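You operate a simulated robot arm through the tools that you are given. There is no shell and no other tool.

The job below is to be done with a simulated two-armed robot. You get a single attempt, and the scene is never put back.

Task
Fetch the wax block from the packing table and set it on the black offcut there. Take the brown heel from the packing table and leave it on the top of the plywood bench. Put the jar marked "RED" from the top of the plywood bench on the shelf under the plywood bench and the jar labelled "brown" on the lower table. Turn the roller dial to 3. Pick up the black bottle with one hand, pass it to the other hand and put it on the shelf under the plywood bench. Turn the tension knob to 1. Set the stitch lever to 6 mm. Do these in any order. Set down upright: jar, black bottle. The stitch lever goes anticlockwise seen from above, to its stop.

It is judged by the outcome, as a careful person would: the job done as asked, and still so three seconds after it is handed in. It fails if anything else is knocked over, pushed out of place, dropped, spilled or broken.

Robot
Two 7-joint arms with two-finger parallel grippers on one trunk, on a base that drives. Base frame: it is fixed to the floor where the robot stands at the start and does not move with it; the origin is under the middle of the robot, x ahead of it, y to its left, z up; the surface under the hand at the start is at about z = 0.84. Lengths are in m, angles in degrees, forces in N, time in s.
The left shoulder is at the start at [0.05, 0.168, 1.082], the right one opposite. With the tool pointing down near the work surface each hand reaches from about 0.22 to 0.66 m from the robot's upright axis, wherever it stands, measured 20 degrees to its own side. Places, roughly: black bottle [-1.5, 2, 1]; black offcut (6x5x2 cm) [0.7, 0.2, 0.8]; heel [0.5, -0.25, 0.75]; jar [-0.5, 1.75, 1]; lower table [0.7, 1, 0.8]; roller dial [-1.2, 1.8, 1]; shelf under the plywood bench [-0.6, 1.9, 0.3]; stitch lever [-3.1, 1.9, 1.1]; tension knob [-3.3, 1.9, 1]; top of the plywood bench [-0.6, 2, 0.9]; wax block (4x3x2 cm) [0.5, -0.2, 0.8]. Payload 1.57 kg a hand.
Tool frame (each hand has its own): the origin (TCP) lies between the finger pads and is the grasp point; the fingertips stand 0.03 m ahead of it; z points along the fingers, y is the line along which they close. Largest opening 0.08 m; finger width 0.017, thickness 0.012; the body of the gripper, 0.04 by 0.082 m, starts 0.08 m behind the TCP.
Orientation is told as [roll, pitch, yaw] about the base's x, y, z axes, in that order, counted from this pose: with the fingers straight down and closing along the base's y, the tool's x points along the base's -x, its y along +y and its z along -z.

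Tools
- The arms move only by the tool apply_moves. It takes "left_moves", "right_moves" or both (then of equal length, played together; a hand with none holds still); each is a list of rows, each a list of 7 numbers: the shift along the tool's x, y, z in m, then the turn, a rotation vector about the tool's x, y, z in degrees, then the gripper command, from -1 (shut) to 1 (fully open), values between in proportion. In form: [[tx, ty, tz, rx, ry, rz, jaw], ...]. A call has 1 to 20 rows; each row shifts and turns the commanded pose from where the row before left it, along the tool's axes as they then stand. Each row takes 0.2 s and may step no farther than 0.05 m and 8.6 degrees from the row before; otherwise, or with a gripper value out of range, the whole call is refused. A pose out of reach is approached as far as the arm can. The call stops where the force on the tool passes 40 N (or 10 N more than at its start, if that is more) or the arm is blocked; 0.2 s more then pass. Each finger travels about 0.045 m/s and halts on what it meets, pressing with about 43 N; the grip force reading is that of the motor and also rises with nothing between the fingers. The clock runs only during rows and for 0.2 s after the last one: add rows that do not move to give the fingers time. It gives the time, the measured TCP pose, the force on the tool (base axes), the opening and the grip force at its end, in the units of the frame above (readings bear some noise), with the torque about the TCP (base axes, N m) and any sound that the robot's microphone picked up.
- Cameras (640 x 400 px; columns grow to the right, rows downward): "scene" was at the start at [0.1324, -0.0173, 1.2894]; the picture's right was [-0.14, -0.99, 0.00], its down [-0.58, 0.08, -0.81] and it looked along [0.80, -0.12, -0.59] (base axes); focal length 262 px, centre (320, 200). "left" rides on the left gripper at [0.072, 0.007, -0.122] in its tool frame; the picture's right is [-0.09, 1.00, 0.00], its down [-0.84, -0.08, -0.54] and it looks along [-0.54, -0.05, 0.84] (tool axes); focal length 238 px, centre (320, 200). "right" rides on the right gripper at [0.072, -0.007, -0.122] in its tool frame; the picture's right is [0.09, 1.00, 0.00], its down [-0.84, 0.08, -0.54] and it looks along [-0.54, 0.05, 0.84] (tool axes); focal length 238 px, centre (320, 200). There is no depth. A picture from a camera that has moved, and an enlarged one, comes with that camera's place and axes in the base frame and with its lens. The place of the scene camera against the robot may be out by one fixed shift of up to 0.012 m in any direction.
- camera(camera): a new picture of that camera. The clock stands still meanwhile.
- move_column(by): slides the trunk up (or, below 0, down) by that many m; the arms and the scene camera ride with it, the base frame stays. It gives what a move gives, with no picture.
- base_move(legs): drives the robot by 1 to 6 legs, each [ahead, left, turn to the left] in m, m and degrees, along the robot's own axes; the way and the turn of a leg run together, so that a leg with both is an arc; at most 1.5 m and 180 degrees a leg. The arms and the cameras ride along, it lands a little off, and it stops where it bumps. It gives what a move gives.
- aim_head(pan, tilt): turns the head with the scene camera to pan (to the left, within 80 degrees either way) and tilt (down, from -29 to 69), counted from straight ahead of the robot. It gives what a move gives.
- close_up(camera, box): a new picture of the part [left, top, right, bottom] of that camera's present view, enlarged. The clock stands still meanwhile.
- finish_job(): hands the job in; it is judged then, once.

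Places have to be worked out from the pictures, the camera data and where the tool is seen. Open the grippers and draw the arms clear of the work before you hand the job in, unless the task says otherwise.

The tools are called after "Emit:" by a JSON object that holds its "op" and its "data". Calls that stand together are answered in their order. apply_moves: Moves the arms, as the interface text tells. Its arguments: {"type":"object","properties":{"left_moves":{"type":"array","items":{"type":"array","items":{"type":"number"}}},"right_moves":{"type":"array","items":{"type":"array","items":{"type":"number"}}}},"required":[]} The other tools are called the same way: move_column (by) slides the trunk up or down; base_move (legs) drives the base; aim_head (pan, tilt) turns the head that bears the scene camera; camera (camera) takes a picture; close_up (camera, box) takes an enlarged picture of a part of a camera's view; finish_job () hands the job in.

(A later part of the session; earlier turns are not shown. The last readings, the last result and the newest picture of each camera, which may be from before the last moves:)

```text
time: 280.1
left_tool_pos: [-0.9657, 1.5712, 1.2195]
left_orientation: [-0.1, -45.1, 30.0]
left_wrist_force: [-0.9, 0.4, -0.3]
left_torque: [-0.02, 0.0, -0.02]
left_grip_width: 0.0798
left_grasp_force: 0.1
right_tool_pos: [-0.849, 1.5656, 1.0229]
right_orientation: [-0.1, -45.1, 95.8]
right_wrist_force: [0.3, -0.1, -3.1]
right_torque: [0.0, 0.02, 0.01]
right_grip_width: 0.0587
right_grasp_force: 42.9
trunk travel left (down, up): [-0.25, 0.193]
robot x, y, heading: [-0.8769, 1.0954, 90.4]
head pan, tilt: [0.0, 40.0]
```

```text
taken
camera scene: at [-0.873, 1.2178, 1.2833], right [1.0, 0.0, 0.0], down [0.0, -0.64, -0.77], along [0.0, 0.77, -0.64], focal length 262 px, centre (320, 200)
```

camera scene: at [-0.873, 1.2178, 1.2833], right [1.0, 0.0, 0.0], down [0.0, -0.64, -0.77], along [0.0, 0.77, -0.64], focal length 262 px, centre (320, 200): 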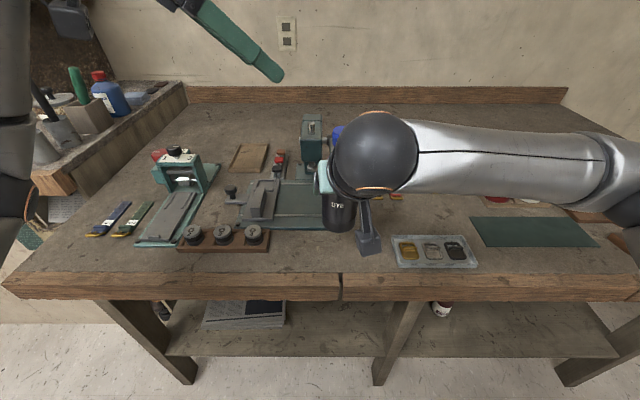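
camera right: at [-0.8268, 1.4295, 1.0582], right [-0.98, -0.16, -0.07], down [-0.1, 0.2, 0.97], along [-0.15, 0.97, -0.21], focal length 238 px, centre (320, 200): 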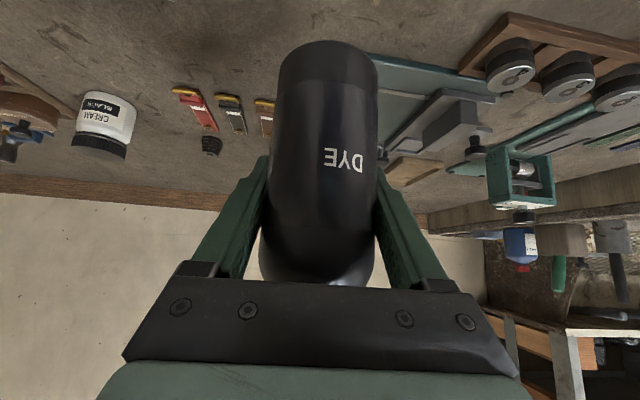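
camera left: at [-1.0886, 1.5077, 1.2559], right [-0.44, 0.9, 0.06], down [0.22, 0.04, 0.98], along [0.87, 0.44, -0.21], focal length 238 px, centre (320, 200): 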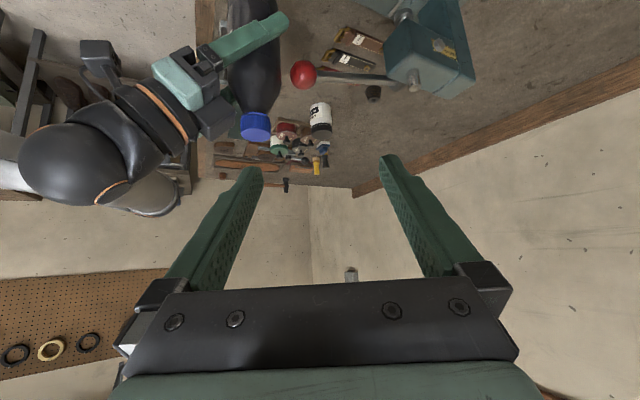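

The landing place is clear. I lower 8 cm, then in small steps to contact.

Emit:
{"op": "apply_moves", "data": {"right_moves": [[0.0283, 0, 0.0283, 0, 0, 0, 0.0], [0.0283, 0, 0.0283, 0, 0, 0, 0.0], [0.0042, 0, 0.0042, 0, 0, 0, 0.0], [0, 0, 0, 0, 0, 0, 0.0]]}}

Emit:
{"op": "camera", "data": {"camera": "right"}}

```text
time: 281.1
left_tool_pos: [-0.9652, 1.571, 1.2192]
left_orientation: [-0.1, -45.2, 30.0]
left_wrist_force: [0.3, 0.6, -0.8]
left_torque: [0.01, -0.01, 0.02]
left_grip_width: 0.0802
left_grasp_force: 0.0
right_tool_pos: [-0.8467, 1.5654, 0.9371]
right_orientation: [0.0, -45.0, 95.7]
right_wrist_force: [-0.3, -0.4, -2.6]
right_torque: [0.04, 0.0, -0.01]
right_grip_width: 0.0588
right_grasp_force: 43.4
trunk travel left (down, up): [-0.25, 0.193]
robot x, y, heading: [-0.877, 1.0976, 90.0]
head pan, tilt: [0.0, 40.0]
```

```text
taken
camera right: at [-0.8265, 1.4288, 0.9721], right [-0.98, -0.16, -0.07], down [-0.1, 0.2, 0.98], along [-0.15, 0.97, -0.21], focal length 238 px, centre (320, 200)
```

right: 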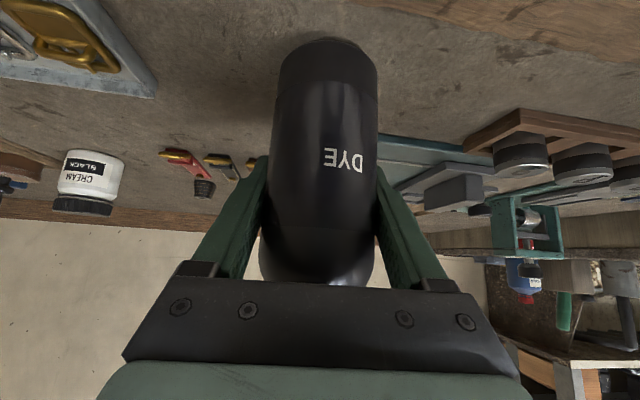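

Emit:
{"op": "apply_moves", "data": {"right_moves": [[0.0021, 0, 0.0021, 0, 0, 0, 0.0], [0.0021, 0, 0.0021, 0, 0, 0, 0.0], [0, 0, 0, 0, 0, 0, 0.0]]}}

```text
time: 281.9
left_tool_pos: [-0.9665, 1.5701, 1.2196]
left_orientation: [-0.1, -45.1, 30.0]
left_wrist_force: [-0.4, -0.7, 0.8]
left_torque: [0.01, 0.02, -0.03]
left_grip_width: 0.0802
left_grasp_force: 0.0
right_tool_pos: [-0.8478, 1.5658, 0.9316]
right_orientation: [0.0, -45.0, 95.7]
right_wrist_force: [-0.1, 0.0, -3.0]
right_torque: [-0.01, 0.0, 0.0]
right_grip_width: 0.0587
right_grasp_force: 43.1
trunk travel left (down, up): [-0.25, 0.193]
robot x, y, heading: [-0.8781, 1.0963, 90.1]
head pan, tilt: [0.0, 40.0]
```

Emit:
{"op": "apply_moves", "data": {"right_moves": [[0.0014, 0, 0.0014, 0, 0, 0, 0.0], [0.0014, 0, 0.0014, 0, 0, 0, 0.0], [0, 0, 0, 0, 0, 0, 0.0]]}}

```text
time: 282.7
left_tool_pos: [-0.9653, 1.5682, 1.2206]
left_orientation: [0.2, -45.1, 30.0]
left_wrist_force: [0.2, -0.6, 0.1]
left_torque: [0.01, 0.0, -0.03]
left_grip_width: 0.08
left_grasp_force: 0.1
right_tool_pos: [-0.8486, 1.5645, 0.9312]
right_orientation: [0.1, -45.5, 95.6]
right_wrist_force: [4.4, -3.6, 20.7]
right_torque: [-0.63, -0.6, 0.0]
right_grip_width: 0.0587
right_grasp_force: 43.0
trunk travel left (down, up): [-0.25, 0.193]
robot x, y, heading: [-0.8761, 1.0994, 90.1]
head pan, tilt: [0.0, 40.0]
```

Contact. I ease off ~2.5 mm and open.

Emit:
{"op": "apply_moves", "data": {"right_moves": [[-0.0018, 0, -0.0018, 0, 0, 0, 0.0], [0, 0, 0, 0, 0, 0, 0.0]]}}

Emit:
{"op": "apply_moves", "data": {"right_moves": [[0, 0, 0, 0, 0, 0, 0.4], [0, 0, 0, 0, 0, 0, 0.7], [0, 0, 0, 0, 0, 0, 1], [0, 0, 0, 0, 0, 0, 1]]}}

Emit:
{"op": "camera", "data": {"camera": "right"}}

```text
time: 283.3
left_tool_pos: [-0.9667, 1.5696, 1.2203]
left_orientation: [0.0, -45.2, 30.0]
left_wrist_force: [0.0, -0.8, 1.1]
left_torque: [-0.03, 0.02, 0.0]
left_grip_width: 0.08
left_grasp_force: 0.0
right_tool_pos: [-0.8474, 1.5641, 0.9306]
right_orientation: [0.1, -45.4, 95.7]
right_wrist_force: [0.9, 2.4, 15.4]
right_torque: [0.49, -0.12, -0.05]
right_grip_width: 0.0588
right_grasp_force: 42.3
trunk travel left (down, up): [-0.25, 0.193]
robot x, y, heading: [-0.8744, 1.0981, 90.5]
head pan, tilt: [0.0, 40.0]
```

```text
time: 284.3
left_tool_pos: [-0.9663, 1.5702, 1.219]
left_orientation: [-0.1, -45.2, 29.9]
left_wrist_force: [-0.2, -0.5, 0.5]
left_torque: [0.01, 0.01, -0.01]
left_grip_width: 0.0797
left_grasp_force: 0.1
right_tool_pos: [-0.8499, 1.5646, 0.9293]
right_orientation: [0.0, -44.9, 95.7]
right_wrist_force: [0.2, 0.2, 0.0]
right_torque: [0.02, 0.01, 0.02]
right_grip_width: 0.0801
right_grasp_force: 0.1
trunk travel left (down, up): [-0.25, 0.193]
robot x, y, heading: [-0.8777, 1.0935, 90.4]
head pan, tilt: [0.0, 40.0]
```

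```text
taken
camera right: at [-0.8267, 1.4286, 0.9646], right [-0.98, -0.16, -0.07], down [-0.1, 0.2, 0.97], along [-0.15, 0.97, -0.21], focal length 238 px, centre (320, 200)
```

right: 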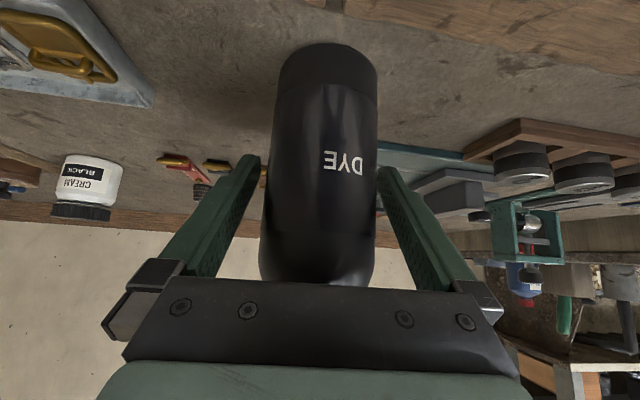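

Bottle stands on the bench. I withdraw the right hand horizontally, raise it and untilt.

Emit:
{"op": "apply_moves", "data": {"right_moves": [[0.0236, 0, -0.0236, 0, 0, 0, 1], [0.0236, 0, -0.0236, 0, 0, 0, 1], [0.0236, 0, -0.0236, 0, 0, 0, 1], [-0.0283, 0, -0.0283, 0, 0, 0, 1], [-0.0283, 0, -0.0283, 0, 0, 0, 1], [-0.0283, 0, -0.0283, 0, 0, 0, 1], [-0.0283, 0, -0.0283, 0, 0, 0, 1], [-0.0283, 0, -0.0283, 0, 0, 0, 1], [-0.0283, 0, -0.0283, 0, 0, 0, 1], [0, 0, 0, 0, 7.5, 0, 1], [0, 0, 0, 0, 7.5, 0, 1], [0, 0, 0, 0, 7.5, 0, 1], [0, 0, 0, 0, 7.5, 0, 1], [0, 0, 0, 0, 7.5, 0, 1], [0, 0, 0, 0, 7.5, 0, 1], [0, 0, 0, 0, 0, 0, 1]]}}

Emit:
{"op": "camera", "data": {"camera": "scene"}}

Emit:
{"op": "camera", "data": {"camera": "right"}}

```text
time: 287.7
left_tool_pos: [-0.9662, 1.57, 1.2197]
left_orientation: [0.0, -45.0, 30.1]
left_wrist_force: [-0.6, 0.5, -0.7]
left_torque: [0.02, 0.02, 0.01]
left_grip_width: 0.0803
left_grasp_force: 0.0
right_tool_pos: [-0.8393, 1.4653, 1.1703]
right_orientation: [0.0, 0.0, 95.7]
right_wrist_force: [-0.1, 0.1, -0.5]
right_torque: [-0.02, -0.03, -0.04]
right_grip_width: 0.08
right_grasp_force: 0.1
trunk travel left (down, up): [-0.25, 0.193]
robot x, y, heading: [-0.8746, 1.0968, 90.3]
head pan, tilt: [0.0, 40.0]
```

```text
taken
camera scene: at [-0.873, 1.217, 1.2834], right [1.0, 0.0, 0.0], down [0.0, -0.64, -0.77], along [0.0, 0.77, -0.64], focal length 262 px, centre (320, 200)
```

scene: 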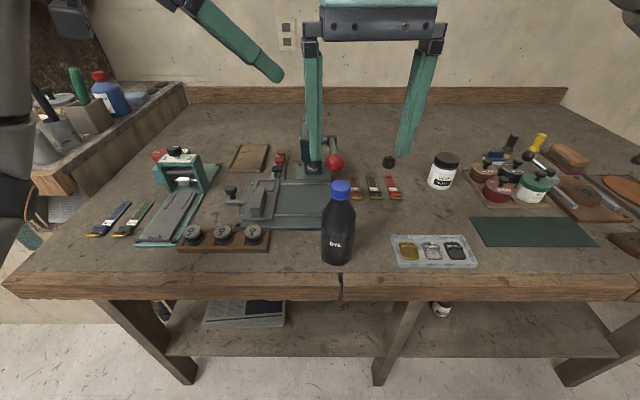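

```text
taken
camera right: at [-0.8236, 1.3939, 1.2919], right [-0.98, -0.19, 0.0], down [-0.16, 0.83, 0.54], along [-0.1, 0.53, -0.84], focal length 238 px, centre (320, 200)
```

right: 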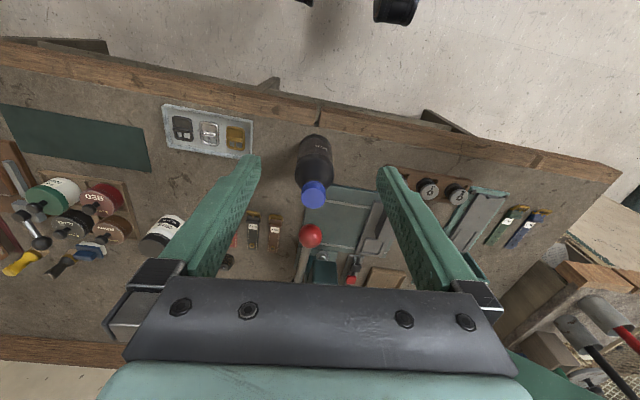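

Bottle is upright on the bench at about [-0.847, 1.558]. I move the left hand a bit away, then bring the right hand (pointing down, yaw 75°) over the cap.

Emit:
{"op": "apply_moves", "data": {"left_moves": [[0, 0, -0.04, 0, 0, 0, 1], [0, 0.02, -0.04, 0, 0, 0, 1], [0, 0, 0, 0, 0, 0, 1], [0, 0, 0, 0, 0, 0, 1], [0, 0, 0, 0, 0, 0, 1], [0, 0, 0, 0, 0, 0, 1]], "right_moves": [[0, 0, 0, 0, 0, 6.9, 0.25], [0, 0, 0, 0, 0, 6.9, 0.25], [0, 0, 0, 0, 0, 6.9, 0.25], [-0.0438, 0.0157, 0, 0, 0, 0, 0.25], [-0.0437, 0.0157, 0, 0, 0, 0, 0.25], [0, 0, 0.03, 0, 0, 0, 0.25]]}}

Emit:
{"op": "camera", "data": {"camera": "right"}}

Emit:
{"op": "camera", "data": {"camera": "scene"}}

```text
time: 289.1
left_tool_pos: [-1.025, 1.5608, 1.2759]
left_orientation: [-0.1, -45.1, 30.0]
left_wrist_force: [-0.6, 0.0, -0.2]
left_torque: [-0.05, -0.02, -0.02]
left_grip_width: 0.0804
left_grasp_force: 0.0
right_tool_pos: [-0.8441, 1.5583, 1.1402]
right_orientation: [0.0, -0.2, 75.0]
right_wrist_force: [0.2, 0.1, 0.1]
right_torque: [0.01, -0.01, 0.03]
right_grip_width: 0.0502
right_grasp_force: 0.1
trunk travel left (down, up): [-0.25, 0.193]
robot x, y, heading: [-0.8757, 1.0991, 90.2]
head pan, tilt: [0.0, 40.0]
```

```text
taken
camera right: at [-0.8557, 1.4861, 1.2616], right [-0.99, 0.17, 0.0], down [0.14, 0.83, 0.54], along [0.09, 0.54, -0.84], focal length 238 px, centre (320, 200)
```

right: 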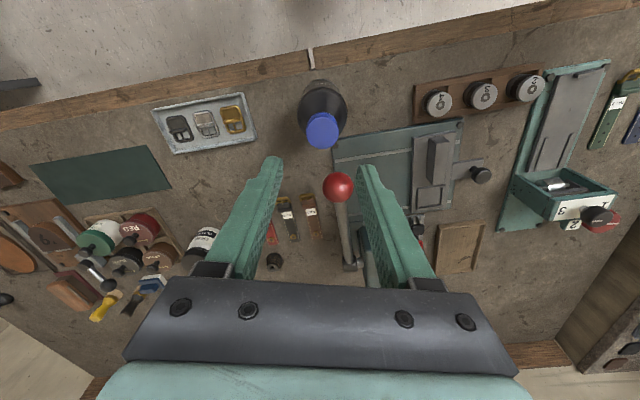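

```text
taken
camera scene: at [-0.8726, 1.2173, 1.2834], right [1.0, 0.0, 0.0], down [0.0, -0.64, -0.77], along [0.0, 0.77, -0.64], focal length 262 px, centre (320, 200)
```

scene: 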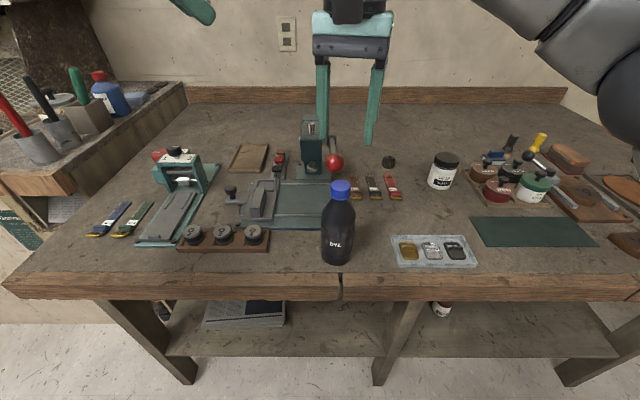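

The cap is at about [-0.846, 1.555]; the press ball is ~5 cm behind it, which is enough clearance. I descend over the cap.

Emit:
{"op": "apply_moves", "data": {"right_moves": [[0.003, 0.0011, 0.03, 0, 0, 0, 0.25], [0, 0, 0.03, 0, 0, 0, 0.25], [0, 0, 0, 0, 0, 0, 0.25]]}}

Emit:
{"op": "camera", "data": {"camera": "right"}}

Emit:
{"op": "close_up", "data": {"camera": "scene", "box": [270, 80, 410, 280]}}

```text
time: 289.9
left_tool_pos: [-1.0256, 1.5598, 1.2752]
left_orientation: [-0.1, -45.2, 30.0]
left_wrist_force: [0.1, 0.0, 0.2]
left_torque: [0.0, 0.0, -0.01]
left_grip_width: 0.08
left_grasp_force: 0.1
right_tool_pos: [-0.8471, 1.5562, 1.0795]
right_orientation: [0.0, -0.1, 74.8]
right_wrist_force: [0.3, -0.4, 0.4]
right_torque: [0.03, 0.03, -0.01]
right_grip_width: 0.0496
right_grasp_force: 0.1
trunk travel left (down, up): [-0.25, 0.193]
robot x, y, heading: [-0.8833, 1.0955, 90.4]
head pan, tilt: [0.0, 40.0]
```

```text
taken
camera right: at [-0.8586, 1.4831, 1.2017], right [-0.99, 0.17, 0.0], down [0.14, 0.83, 0.54], along [0.09, 0.54, -0.84], focal length 238 px, centre (320, 200)
```

right: 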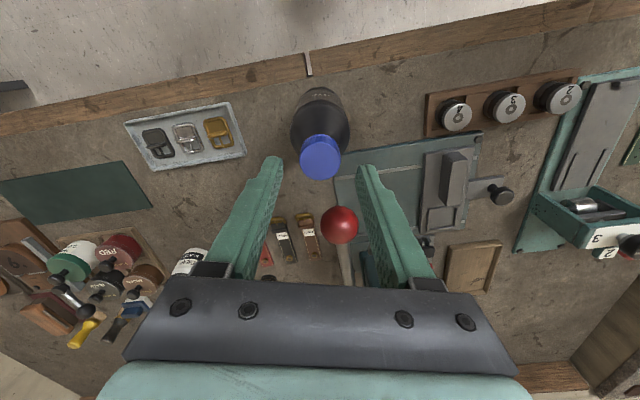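

```text
2.00 times, centred on (340, 180) of scene
camera zoom: at [-0.8731, 1.217, 1.2834], right [1.0, 0.0, 0.0], down [0.0, -0.64, -0.77], along [0.0, 0.77, -0.64], focal length 525 px, centre (280, 240)
```

zoom: 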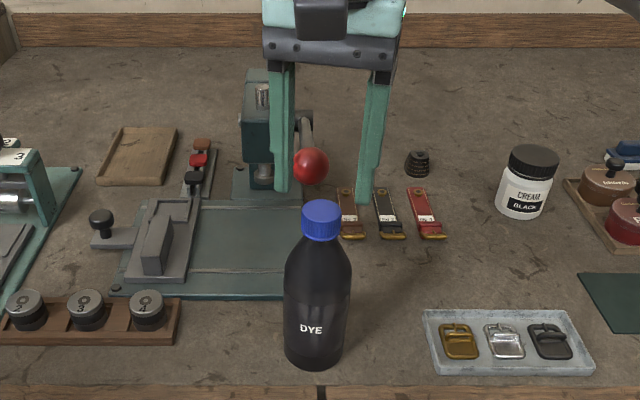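

Emit:
{"op": "apply_moves", "data": {"right_moves": [[0.002, 0, 0.025, 0, 0, 0, 0.25], [0, 0, 0.0245, 0, 0, 0, 0.25], [0, 0, 0, 0, 0, 0, 0.25]]}}

Emit:
{"op": "camera", "data": {"camera": "right"}}

Emit:
{"op": "close_up", "data": {"camera": "scene", "box": [270, 80, 410, 280]}}

```text
time: 290.7
left_tool_pos: [-1.0271, 1.5595, 1.2764]
left_orientation: [-0.2, -45.3, 29.9]
left_wrist_force: [-0.6, -0.6, 1.0]
left_torque: [-0.02, 0.03, 0.05]
left_grip_width: 0.08
left_grasp_force: 0.0
right_tool_pos: [-0.8479, 1.554, 1.0298]
right_orientation: [0.0, -0.1, 74.9]
right_wrist_force: [0.0, -1.0, 0.2]
right_torque: [-0.04, -0.02, -0.03]
right_grip_width: 0.0499
right_grasp_force: 0.0
trunk travel left (down, up): [-0.25, 0.193]
robot x, y, heading: [-0.8753, 1.1003, 90.0]
head pan, tilt: [0.0, 40.0]
```

```text
taken
camera right: at [-0.859, 1.482, 1.1523], right [-0.99, 0.17, 0.0], down [0.14, 0.83, 0.54], along [0.09, 0.54, -0.84], focal length 238 px, centre (320, 200)
```

right: 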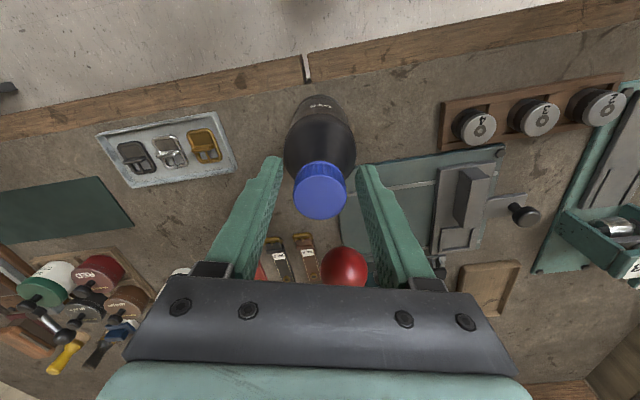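

```text
2.00 times, centred on (340, 180) of scene
camera zoom: at [-0.8731, 1.217, 1.2834], right [1.0, 0.0, 0.0], down [0.0, -0.64, -0.77], along [0.0, 0.77, -0.64], focal length 525 px, centre (280, 240)
```

zoom: 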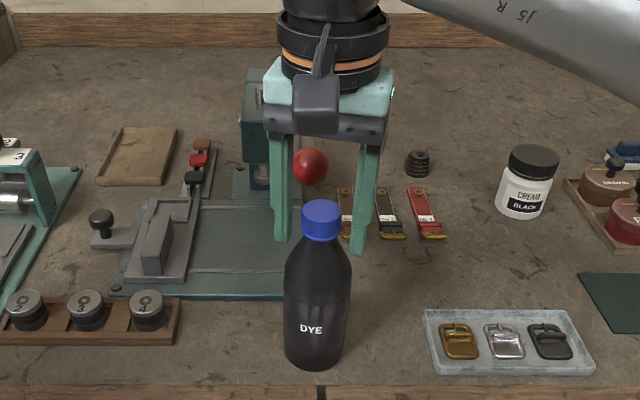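

Fingers straddle the cap. I close and lift the bottle slightly.

Emit:
{"op": "apply_moves", "data": {"right_moves": [[0, 0, 0, 0, 0, 0, -0.5], [0, 0, 0, 0, 0, 0, -0.5], [0, 0, 0, 0, 0, 0, -0.5], [0, 0, -0.02, 0, 0, 0, -0.5], [0, 0, -0.03, 0, 0, 0, -0.5], [0, 0, 0, 0, 0, 0, -0.5]]}}

Emit:
{"op": "close_up", "data": {"camera": "scene", "box": [270, 80, 410, 280]}}

```text
time: 292.1
left_tool_pos: [-1.0256, 1.5592, 1.2751]
left_orientation: [0.0, -45.1, 29.9]
left_wrist_force: [-0.4, 0.2, 0.0]
left_torque: [0.02, -0.04, -0.02]
left_grip_width: 0.08
left_grasp_force: 0.0
right_tool_pos: [-0.8473, 1.5531, 1.0802]
right_orientation: [0.0, -0.1, 75.0]
right_wrist_force: [0.3, 0.1, -2.3]
right_torque: [-0.04, -0.02, 0.02]
right_grip_width: 0.031
right_grasp_force: 40.3
trunk travel left (down, up): [-0.25, 0.193]
robot x, y, heading: [-0.8764, 1.0973, 90.0]
head pan, tilt: [0.0, 40.0]
```

```text
2.00 times, centred on (340, 180) of scene
camera zoom: at [-0.873, 1.2173, 1.2834], right [1.0, 0.0, 0.0], down [0.0, -0.64, -0.77], along [0.0, 0.77, -0.64], focal length 525 px, centre (280, 240)
```

zoom: 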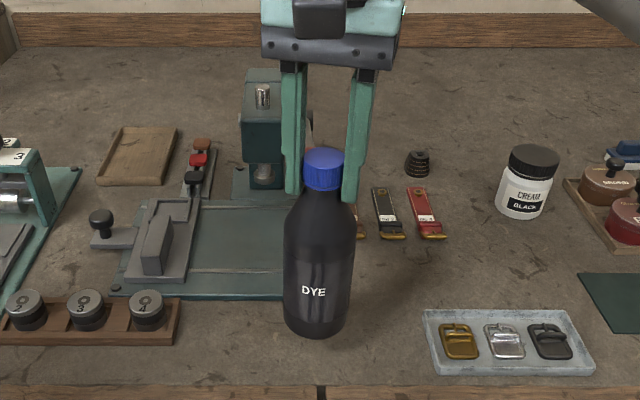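

Cap grip holds. I back the base 0.2 m into free space and raise the bottle a little.

Emit:
{"op": "base_move", "data": {"legs": [[-0.2, 0, 0]]}}

Emit:
{"op": "apply_moves", "data": {"right_moves": [[0, 0, -0.03, 0, 0, 0, -0.5], [0, 0, -0.02, 0, 0, 0, -0.5], [0, 0, 0, 0, 0, 0, -0.5]]}}

Emit:
{"op": "camera", "data": {"camera": "scene"}}

Emit:
{"op": "camera", "data": {"camera": "left"}}

```text
time: 293.7
left_tool_pos: [-1.0255, 1.3585, 1.2751]
left_orientation: [-0.1, -45.2, 30.0]
left_wrist_force: [0.2, -0.3, 0.1]
left_torque: [0.01, -0.02, 0.04]
left_grip_width: 0.08
left_grasp_force: 0.1
right_tool_pos: [-0.848, 1.3523, 1.0813]
right_orientation: [0.0, -0.1, 74.9]
right_wrist_force: [-0.1, -1.2, -4.0]
right_torque: [0.03, 0.01, -0.01]
right_grip_width: 0.0306
right_grasp_force: 39.6
trunk travel left (down, up): [-0.25, 0.193]
robot x, y, heading: [-0.878, 0.8955, 90.6]
head pan, tilt: [0.0, 40.0]
```

```text
time: 294.5
left_tool_pos: [-1.0255, 1.3594, 1.2749]
left_orientation: [-0.2, -45.0, 30.1]
left_wrist_force: [0.4, -1.2, -0.1]
left_torque: [0.0, -0.03, -0.01]
left_grip_width: 0.0802
left_grasp_force: 0.0
right_tool_pos: [-0.8481, 1.3525, 1.1297]
right_orientation: [0.0, 0.0, 74.9]
right_wrist_force: [-0.5, 0.5, -3.1]
right_torque: [-0.01, -0.03, -0.01]
right_grip_width: 0.0311
right_grasp_force: 39.7
trunk travel left (down, up): [-0.25, 0.193]
robot x, y, heading: [-0.8758, 0.8962, 90.1]
head pan, tilt: [0.0, 40.0]
```

```text
taken
camera scene: at [-0.8721, 1.0167, 1.2834], right [1.0, 0.01, 0.0], down [0.0, -0.64, -0.77], along [0.0, 0.77, -0.64], focal length 262 px, centre (320, 200)
```

scene: 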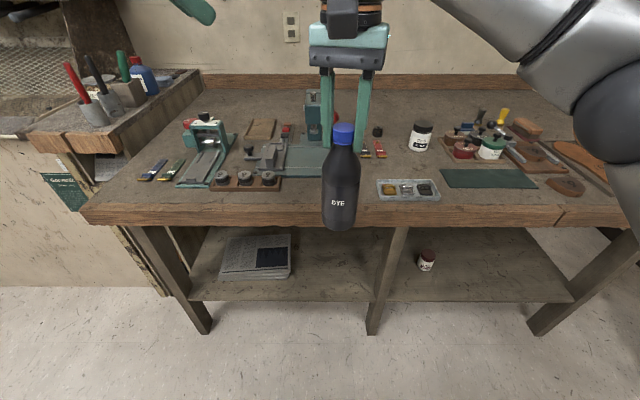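

```text
taken
camera left: at [-1.1476, 1.2962, 1.3119], right [-0.44, 0.89, 0.06], down [0.22, 0.04, 0.98], along [0.87, 0.44, -0.21], focal length 238 px, centre (320, 200)
```

left: 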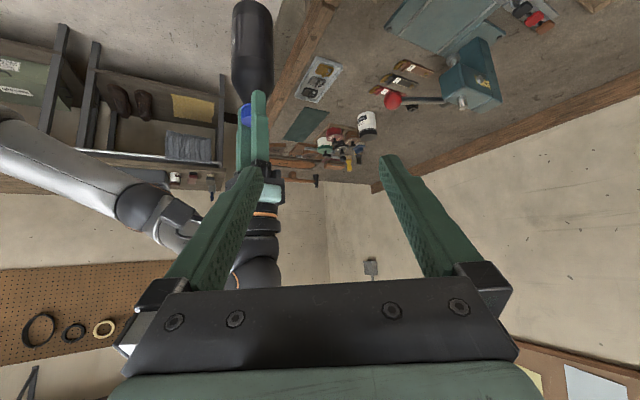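

Bottle hangs upright from the right hand at [-0.848, 1.352]. I turn the right hand to yaw 50° (fingers out of the left palm's way) and lower the left hand to a pre-grasp at body height from the left-back.

Emit:
{"op": "apply_moves", "data": {"right_moves": [[0, 0, 0, 0, 0, 8.3, -0.5], [0, 0, 0, 0, 0, 8.3, -0.5], [0, 0, 0, 0, 0, 8.3, -0.5], [0, 0, 0, 0, 0, 0, -0.5], [0, 0, 0, 0, 0, 0, -0.5], [0, 0, 0, 0, 0, 0, -0.5], [0, 0, 0, 0, 0, 0, -0.5]], "left_moves": [[0.0177, -0.0316, 0.0176, 0, 0, 0, 1], [0.0177, -0.0316, 0.0176, 0, 0, 0, 1], [0.0177, -0.0316, 0.0176, 0, 0, 0, 1], [0.0283, 0, 0.0283, 0, 0, 0, 1], [0.0283, 0, 0.0283, 0, 0, 0, 1], [0.0283, 0, 0.0283, 0, 0, 0, 1], [0, 0, 0, 0, 0, 0, 1]]}}

Emit:
{"op": "camera", "data": {"camera": "left"}}

Emit:
{"op": "camera", "data": {"camera": "scene"}}

```text
time: 296.1
left_tool_pos: [-0.9777, 1.277, 1.0795]
left_orientation: [-0.1, -45.2, 30.1]
left_wrist_force: [0.1, 1.0, 1.0]
left_torque: [0.01, 0.01, -0.04]
left_grip_width: 0.08
left_grasp_force: 0.1
right_tool_pos: [-0.8471, 1.353, 1.1298]
right_orientation: [-0.1, 0.0, 50.1]
right_wrist_force: [0.1, -0.4, -2.9]
right_torque: [0.01, -0.01, -0.02]
right_grip_width: 0.0308
right_grasp_force: 39.0
trunk travel left (down, up): [-0.25, 0.193]
robot x, y, heading: [-0.8776, 0.8987, 90.2]
head pan, tilt: [0.0, 40.0]
```

```text
taken
camera left: at [-1.1, 1.2141, 1.117], right [-0.44, 0.89, 0.06], down [0.22, 0.04, 0.98], along [0.87, 0.44, -0.21], focal length 238 px, centre (320, 200)
```

left: 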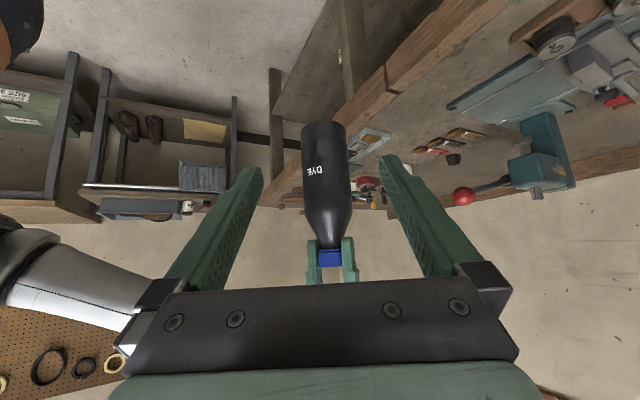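

```text
taken
camera scene: at [-0.8721, 1.0167, 1.2834], right [1.0, 0.01, 0.0], down [0.0, -0.64, -0.77], along [0.0, 0.77, -0.64], focal length 262 px, centre (320, 200)
```

scene: 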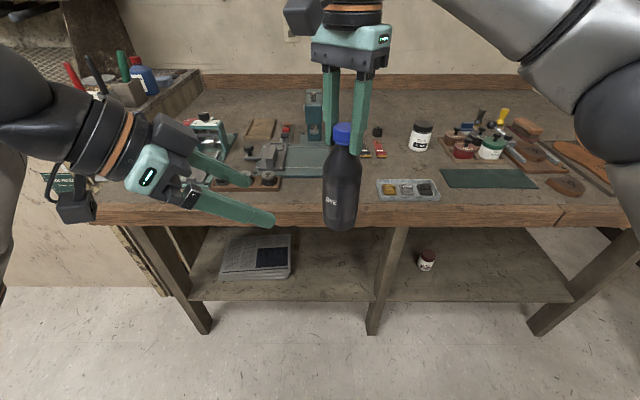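

Geometry agrees (bottle axis ≈ [-0.848, 1.353]). I lower the left hand to z≈1.0 and approach the body.

Emit:
{"op": "apply_moves", "data": {"left_moves": [[0.0283, 0, 0.0283, 0, 0, 0, 1], [0.0283, 0, 0.0283, 0, 0, 0, 1], [-0.0266, 0, 0.0266, 0, 0, 0, 1], [-0.0266, 0, 0.0266, 0, 0, 0, 1], [0, 0, 0, 0, 0, 0, 1]]}}

Emit:
{"op": "camera", "data": {"camera": "left"}}

Emit:
{"op": "camera", "data": {"camera": "scene"}}

```text
time: 297.3
left_tool_pos: [-0.9121, 1.3146, 1.0006]
left_orientation: [-0.1, -45.1, 30.0]
left_wrist_force: [-0.1, 0.6, -0.3]
left_torque: [-0.01, 0.02, 0.0]
left_grip_width: 0.0798
left_grasp_force: 0.1
right_tool_pos: [-0.8475, 1.3526, 1.13]
right_orientation: [0.0, 0.0, 50.1]
right_wrist_force: [-0.3, -0.2, -3.5]
right_torque: [0.01, -0.03, 0.01]
right_grip_width: 0.0308
right_grasp_force: 40.1
trunk travel left (down, up): [-0.25, 0.193]
robot x, y, heading: [-0.8796, 0.8969, 90.5]
head pan, tilt: [0.0, 40.0]
```

```text
taken
camera left: at [-1.0344, 1.2515, 1.0369], right [-0.44, 0.89, 0.06], down [0.22, 0.04, 0.98], along [0.87, 0.45, -0.21], focal length 238 px, centre (320, 200)
```

left: 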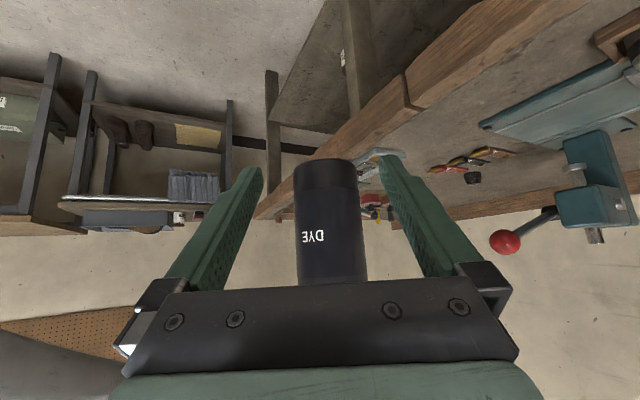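

```text
taken
camera scene: at [-0.8723, 1.0166, 1.2834], right [1.0, 0.01, 0.0], down [0.0, -0.64, -0.77], along [0.0, 0.77, -0.64], focal length 262 px, centre (320, 200)
```

scene: 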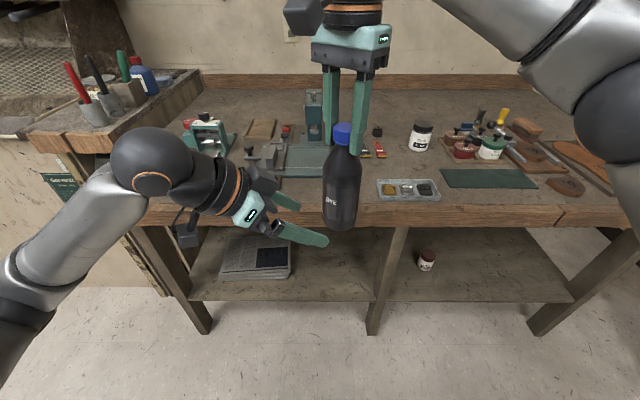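

Aligned to within a few mm. I advance the last 7.5 cm along the pointing direction.

Emit:
{"op": "apply_moves", "data": {"left_moves": [[-0.0265, 0.0015, 0.0265, 0, 0, 0, 1], [-0.0265, 0.0015, 0.0265, 0, 0, 0, 1], [0, 0, 0, 0, 0, 0, 1]]}}

Emit:
{"op": "camera", "data": {"camera": "left"}}

Emit:
{"op": "close_up", "data": {"camera": "scene", "box": [210, 60, 430, 280]}}

```text
time: 298.1
left_tool_pos: [-0.8475, 1.3545, 1.001]
left_orientation: [0.1, -45.1, 30.0]
left_wrist_force: [-0.3, -0.6, 0.4]
left_torque: [-0.03, 0.01, 0.01]
left_grip_width: 0.0802
left_grasp_force: 0.1
right_tool_pos: [-0.8474, 1.3539, 1.1306]
right_orientation: [-0.1, 0.0, 50.1]
right_wrist_force: [-0.2, 1.0, -3.4]
right_torque: [-0.01, 0.02, -0.01]
right_grip_width: 0.0308
right_grasp_force: 39.7
trunk travel left (down, up): [-0.25, 0.193]
robot x, y, heading: [-0.8751, 0.8966, 90.3]
head pan, tilt: [0.0, 40.0]
```

```text
taken
camera left: at [-0.9706, 1.2906, 1.0381], right [-0.44, 0.9, 0.06], down [0.22, 0.04, 0.98], along [0.87, 0.44, -0.21], focal length 238 px, centre (320, 200)
```

left: 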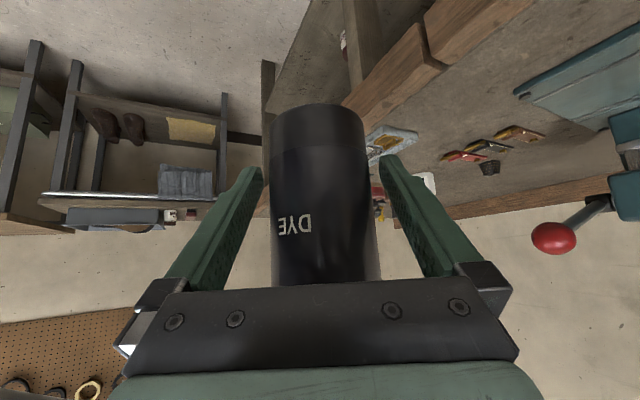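

```text
1.82 times, centred on (320, 170) of scene
camera zoom: at [-0.8723, 1.0166, 1.2834], right [1.0, 0.01, 0.0], down [0.0, -0.64, -0.77], along [0.0, 0.77, -0.64], focal length 477 px, centre (320, 254)
```

zoom: 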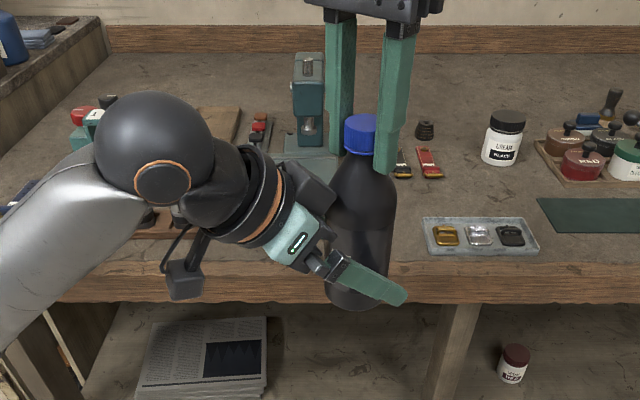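

Both hands are in position without contact. I close the left hand on the body.

Emit:
{"op": "apply_moves", "data": {"left_moves": [[0, 0, 0, 0, 0, 0, 0.0], [0, 0, 0, 0, 0, 0, 0.0], [0, 0, 0, 0, 0, 0, 0.0], [0, 0, 0, 0, 0, 0, 0.0]]}}

```text
time: 299.1
left_tool_pos: [-0.8483, 1.3528, 1.0016]
left_orientation: [-0.2, -45.2, 30.1]
left_wrist_force: [0.2, 1.3, -0.2]
left_torque: [0.0, 0.12, 0.11]
left_grip_width: 0.0587
left_grasp_force: 38.4
right_tool_pos: [-0.8475, 1.3535, 1.1305]
right_orientation: [0.0, 0.0, 50.1]
right_wrist_force: [-1.3, -0.2, -2.9]
right_torque: [-0.08, 0.0, -0.12]
right_grip_width: 0.0308
right_grasp_force: 39.4
trunk travel left (down, up): [-0.25, 0.193]
robot x, y, heading: [-0.8768, 0.8989, 90.3]
head pan, tilt: [0.0, 40.0]
```

Both hands hold the bottle. I open the right hand and raise it straight up.

Emit:
{"op": "apply_moves", "data": {"right_moves": [[0, 0, 0, 0, 0, 0, 0.0], [0, 0, 0, 0, 0, 0, 0.25], [0, 0, 0, 0, 0, 0, 0.25], [0, 0, -0.03, 0, 0, 0, 0.25], [0, 0, -0.03, 0, 0, 0, 0.25], [0, 0, 0, 0, 0, 0, 0.25]]}}

Emit:
{"op": "camera", "data": {"camera": "scene"}}

Emit:
{"op": "camera", "data": {"camera": "left"}}

```text
time: 300.5
left_tool_pos: [-0.8474, 1.353, 1.0011]
left_orientation: [-0.2, -45.0, 30.1]
left_wrist_force: [1.0, 0.3, -0.5]
left_torque: [-0.02, 0.0, 0.0]
left_grip_width: 0.0584
left_grasp_force: 43.0
right_tool_pos: [-0.8481, 1.3523, 1.1905]
right_orientation: [0.0, 0.0, 50.1]
right_wrist_force: [0.8, 1.6, -0.1]
right_torque: [0.0, 0.01, 0.01]
right_grip_width: 0.0499
right_grasp_force: 0.1
trunk travel left (down, up): [-0.25, 0.193]
robot x, y, heading: [-0.8787, 0.8946, 90.4]
head pan, tilt: [0.0, 40.0]
```

```text
taken
camera scene: at [-0.8721, 1.0168, 1.2834], right [1.0, 0.0, 0.0], down [0.0, -0.64, -0.77], along [0.0, 0.77, -0.64], focal length 262 px, centre (320, 200)
```

scene: 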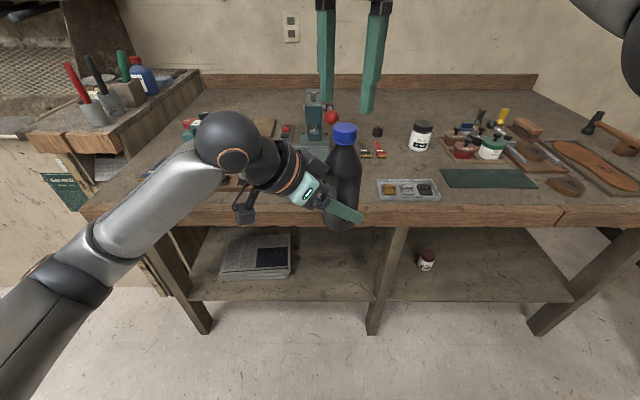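

```text
taken
camera left: at [-0.9708, 1.2905, 1.038], right [-0.44, 0.89, 0.06], down [0.22, 0.04, 0.98], along [0.87, 0.44, -0.21], focal length 238 px, centre (320, 200)
```

left: 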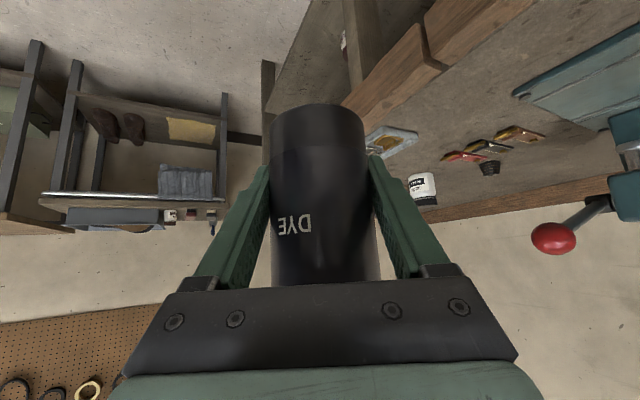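

The handover worked: the left hand alone holds the bottle upright. I move the right hand clear to the right.

Emit:
{"op": "apply_moves", "data": {"right_moves": [[-0.018, -0.037, 0, 0, 0, 0, 0.25], [-0.018, -0.037, 0, 0, 0, 0, 0.25], [-0.018, -0.037, 0, 0, 0, 0, 0.25], [-0.018, -0.037, 0, 0, 0, 0, 0.25], [-0.018, -0.037, 0, 0, 0, 0, 0.25], [0, 0, 0.02, 0, 0, -8, 0.25], [0, 0, 0.02, 0, 0, -8, 0.25], [0, 0, 0.02, 0, 0, -8, 0.5], [0, 0, 0, 0, 0, -8, 1], [0, 0, 0, 0, 0, -8, 1], [0, 0, 0, 0, 0, 0, 1]]}}

Emit:
{"op": "camera", "data": {"camera": "scene"}}

```text
time: 302.9
left_tool_pos: [-0.8489, 1.3537, 1.0007]
left_orientation: [0.0, -45.2, 30.2]
left_wrist_force: [0.9, -0.1, -0.8]
left_torque: [-0.03, -0.02, 0.0]
left_grip_width: 0.0587
left_grasp_force: 43.4
right_tool_pos: [-0.648, 1.3028, 1.13]
right_orientation: [0.0, 0.0, 90.2]
right_wrist_force: [0.9, 0.5, 0.2]
right_torque: [0.01, -0.04, 0.01]
right_grip_width: 0.0797
right_grasp_force: 0.1
trunk travel left (down, up): [-0.25, 0.193]
robot x, y, heading: [-0.8818, 0.8986, 90.4]
head pan, tilt: [0.0, 40.0]
```

```text
taken
camera scene: at [-0.8722, 1.0167, 1.2834], right [1.0, 0.01, 0.0], down [0.0, -0.64, -0.77], along [0.0, 0.77, -0.64], focal length 262 px, centre (320, 200)
```

scene: 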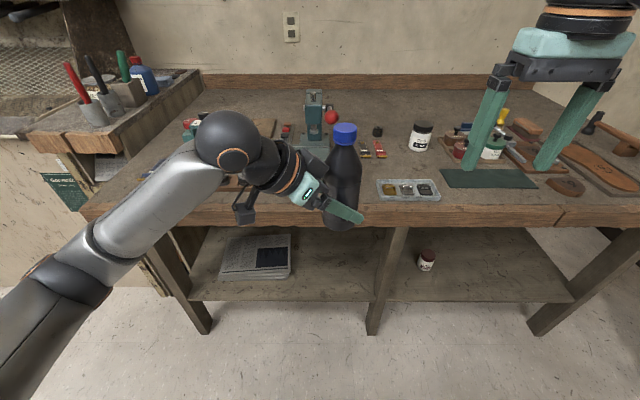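

Next I swing the bottle in the left hand to point straight ahead (yaw 90°) on the left side, and tuck the right hand in.

Emit:
{"op": "apply_moves", "data": {"left_moves": [[0.0216, 0.0321, -0.0216, 0, 0, 0, 0.0], [0.0216, 0.0321, -0.0216, 0, 0, 0, 0.0], [0.0216, 0.0321, -0.0216, 0, 0, 0, 0.0], [0.0216, 0.0321, -0.0216, 0, 0, 0, 0.0], [0, 0, 0, -5.3, 0, -5.3, 0.0], [0, 0, 0, -5.3, 0, -5.3, 0.0], [0, 0, 0, -5.3, 0, -5.3, 0.0], [0, 0, 0, -5.3, 0, -5.3, 0.0], [0, 0, 0, -5.3, 0, -5.3, 0.0], [0, 0, 0, -5.3, 0, -5.3, 0.0], [0, 0, 0, -5.3, 0, -5.3, 0.0], [0, 0, 0, -5.3, 0, -5.3, 0.0], [0, 0, 0, 0, 0, 0, 0.0]], "right_moves": [[0.03, -0.017, 0, 0, 0, 0, 1], [0.03, -0.017, 0, 0, 0, 0, 1], [0.03, -0.016, 0, 0, 0, 0, 1], [0, 0, 0, 0, 0, 0, 1], [0, 0, 0, 0, 0, 0, 1], [0, 0, 0, 0, 0, 0, 1], [0, 0, 0, 0, 0, 0, 1], [0, 0, 0, 0, 0, 0, 1], [0, 0, 0, 0, 0, 0, 1], [0, 0, 0, 0, 0, 0, 1], [0, 0, 0, 0, 0, 0, 1], [0, 0, 0, 0, 0, 0, 1], [0, 0, 0, 0, 0, 0, 1]]}}

Emit:
{"op": "camera", "data": {"camera": "scene"}}

Emit:
{"op": "camera", "data": {"camera": "left"}}

```text
time: 305.7
left_tool_pos: [-1.0193, 1.4043, 0.9994]
left_orientation: [-0.2, -45.0, 90.1]
left_wrist_force: [-0.2, 1.0, -0.8]
left_torque: [-0.03, -0.03, 0.02]
left_grip_width: 0.0587
left_grasp_force: 42.9
right_tool_pos: [-0.598, 1.2128, 1.1302]
right_orientation: [0.0, 0.0, 90.1]
right_wrist_force: [-1.0, 0.1, 0.3]
right_torque: [-0.01, -0.02, 0.02]
right_grip_width: 0.08
right_grasp_force: 0.0
trunk travel left (down, up): [-0.25, 0.193]
robot x, y, heading: [-0.8763, 0.9002, 90.3]
head pan, tilt: [0.0, 40.0]
```

```text
taken
camera scene: at [-0.8723, 1.0167, 1.2834], right [1.0, 0.01, 0.0], down [0.0, -0.64, -0.77], along [0.0, 0.77, -0.64], focal length 262 px, centre (320, 200)
```

scene: 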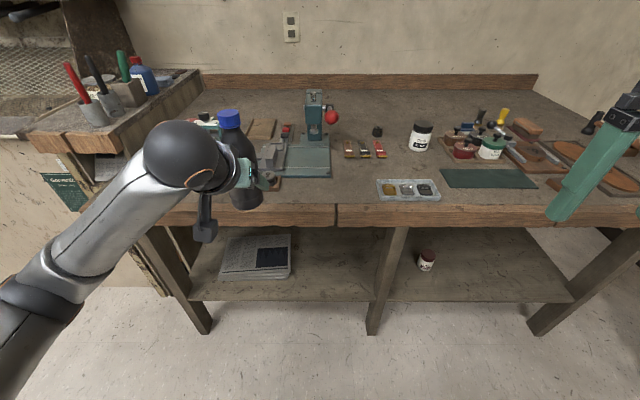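

```text
taken
camera left: at [-1.0258, 1.2672, 1.037], right [-1.0, 0.06, 0.06], down [0.07, 0.21, 0.98], along [0.05, 0.98, -0.21], focal length 238 px, centre (320, 200)
```

left: 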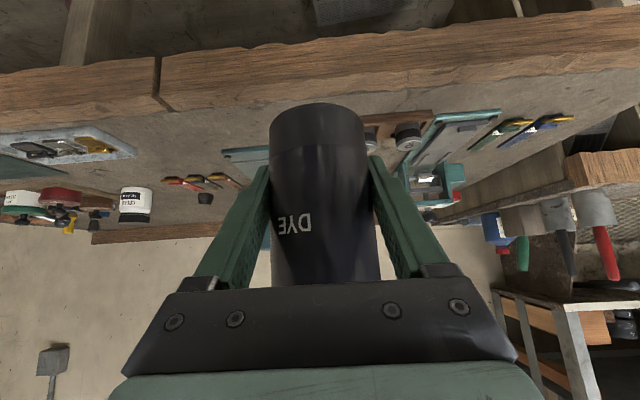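

I'll use the free space in the left bay of the shelf (between newspaper and middle leg). I move the base, extend the left arm to a posture known to work low down, and lower the column.

Emit:
{"op": "base_move", "data": {"legs": [[-0.1, -0.185, 0]]}}

Emit:
{"op": "apply_moves", "data": {"left_moves": [[-0.0273, 0, 0.0273, 0, 0, 0, 0.0], [-0.0273, 0, 0.0273, 0, 0, 0, 0.0], [-0.0273, 0, 0.0273, 0, 0, 0, 0.0], [0, 0, 0, 0, 0, 0, 0.0]]}}

Emit:
{"op": "move_column", "data": {"by": -0.245}}

Emit:
{"op": "aim_head", "data": {"pan": 5, "tilt": 35}}

Emit:
{"op": "camera", "data": {"camera": "scene"}}

```text
time: 308.0
left_tool_pos: [-0.8316, 1.3067, 1.0001]
left_orientation: [-0.1, -45.0, 90.1]
left_wrist_force: [0.2, -0.1, -0.1]
left_torque: [0.03, 0.0, 0.02]
left_grip_width: 0.0585
left_grasp_force: 42.8
right_tool_pos: [-0.4117, 1.1134, 1.1298]
right_orientation: [-0.1, 0.0, 90.0]
right_wrist_force: [-0.3, 0.2, 0.4]
right_torque: [-0.01, 0.01, 0.03]
right_grip_width: 0.08
right_grasp_force: 0.0
trunk travel left (down, up): [-0.25, 0.193]
robot x, y, heading: [-0.6918, 0.8021, 90.4]
head pan, tilt: [0.0, 40.0]
```

```text
time: 309.0
left_tool_pos: [-0.8331, 1.4222, 1.0004]
left_orientation: [-0.2, -45.0, 90.0]
left_wrist_force: [0.1, -0.2, 1.0]
left_torque: [-0.04, -0.04, 0.0]
left_grip_width: 0.0587
left_grasp_force: 43.3
right_tool_pos: [-0.4117, 1.1145, 1.1306]
right_orientation: [0.0, 0.0, 90.0]
right_wrist_force: [0.0, -0.5, 0.7]
right_torque: [0.02, 0.01, 0.0]
right_grip_width: 0.0801
right_grasp_force: 0.0
trunk travel left (down, up): [-0.25, 0.193]
robot x, y, heading: [-0.6912, 0.7953, 90.3]
head pan, tilt: [0.0, 40.0]
```

```text
time: 311.5
left_tool_pos: [-0.8319, 1.4223, 0.7546]
left_orientation: [-0.2, -45.0, 90.1]
left_wrist_force: [0.6, 0.0, -0.3]
left_torque: [0.0, 0.05, -0.01]
left_grip_width: 0.0587
left_grasp_force: 42.9
right_tool_pos: [-0.4132, 1.1134, 0.8855]
right_orientation: [0.0, 0.0, 89.9]
right_wrist_force: [-0.8, 0.0, 0.9]
right_torque: [0.0, 0.01, -0.02]
right_grip_width: 0.08
right_grasp_force: 0.1
trunk travel left (down, up): [-0.005, 0.438]
robot x, y, heading: [-0.6917, 0.7996, 90.3]
head pan, tilt: [0.0, 40.0]
```

```text
time: 312.2
left_tool_pos: [-0.8327, 1.4221, 0.7558]
left_orientation: [-0.2, -45.0, 90.0]
left_wrist_force: [-1.4, -1.1, -0.3]
left_torque: [-0.04, -0.05, -0.02]
left_grip_width: 0.0585
left_grasp_force: 43.2
right_tool_pos: [-0.4117, 1.1138, 0.8855]
right_orientation: [0.0, -0.1, 90.0]
right_wrist_force: [0.0, -0.7, 0.4]
right_torque: [0.03, 0.04, -0.02]
right_grip_width: 0.0802
right_grasp_force: 0.1
trunk travel left (down, up): [-0.005, 0.438]
robot x, y, heading: [-0.693, 0.7968, 90.2]
head pan, tilt: [5.0, 35.0]
```

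```text
taken
camera scene: at [-0.6941, 0.9204, 1.0459], right [1.0, 0.09, 0.0], down [0.05, -0.57, -0.82], along [-0.07, 0.82, -0.57], focal length 262 px, centre (320, 200)
```

scene: 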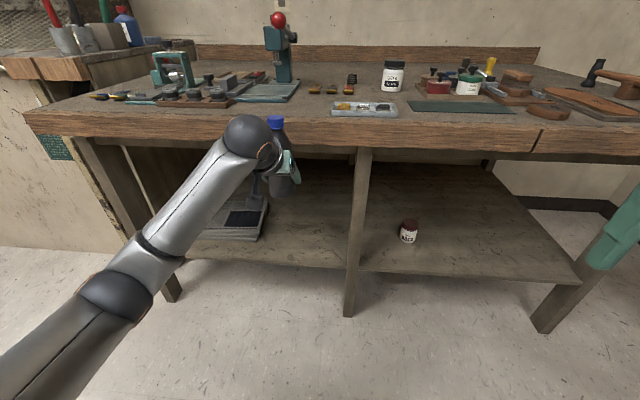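

I lower the bottle in front of the bench to TCP z≈0.41.

Emit:
{"op": "apply_moves", "data": {"left_moves": [[0.0283, 0, 0.0283, 0, 0, 0, 0.0], [0.0283, 0, 0.0283, 0, 0, 0, 0.0], [0.0283, 0, 0.0283, 0, 0, 0, 0.0], [0.0283, 0, 0.0283, 0, 0, 0, 0.0], [0.0283, 0, 0.0283, 0, 0, 0, 0.0], [0.0283, 0, 0.0283, 0, 0, 0, 0.0], [0, 0, 0, 0, 0, 0, 0.0]]}}

Emit:
{"op": "camera", "data": {"camera": "scene"}}

```text
time: 313.8
left_tool_pos: [-0.8317, 1.4202, 0.5156]
left_orientation: [-0.2, -45.0, 90.0]
left_wrist_force: [0.1, -0.3, 0.6]
left_torque: [0.02, -0.02, 0.0]
left_grip_width: 0.0586
left_grasp_force: 43.0
right_tool_pos: [-0.4126, 1.1147, 0.8861]
right_orientation: [0.0, 0.1, 89.9]
right_wrist_force: [0.5, -0.6, -0.4]
right_torque: [0.02, 0.02, 0.03]
right_grip_width: 0.0798
right_grasp_force: 0.1
trunk travel left (down, up): [-0.005, 0.438]
robot x, y, heading: [-0.6916, 0.7958, 90.1]
head pan, tilt: [5.0, 35.0]
```

```text
taken
camera scene: at [-0.6942, 0.9205, 1.0459], right [1.0, 0.09, 0.0], down [0.05, -0.57, -0.82], along [-0.07, 0.82, -0.57], focal length 262 px, centre (320, 200)
```

scene: 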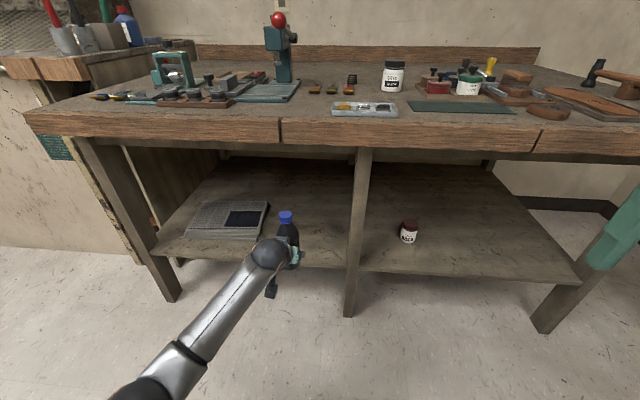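

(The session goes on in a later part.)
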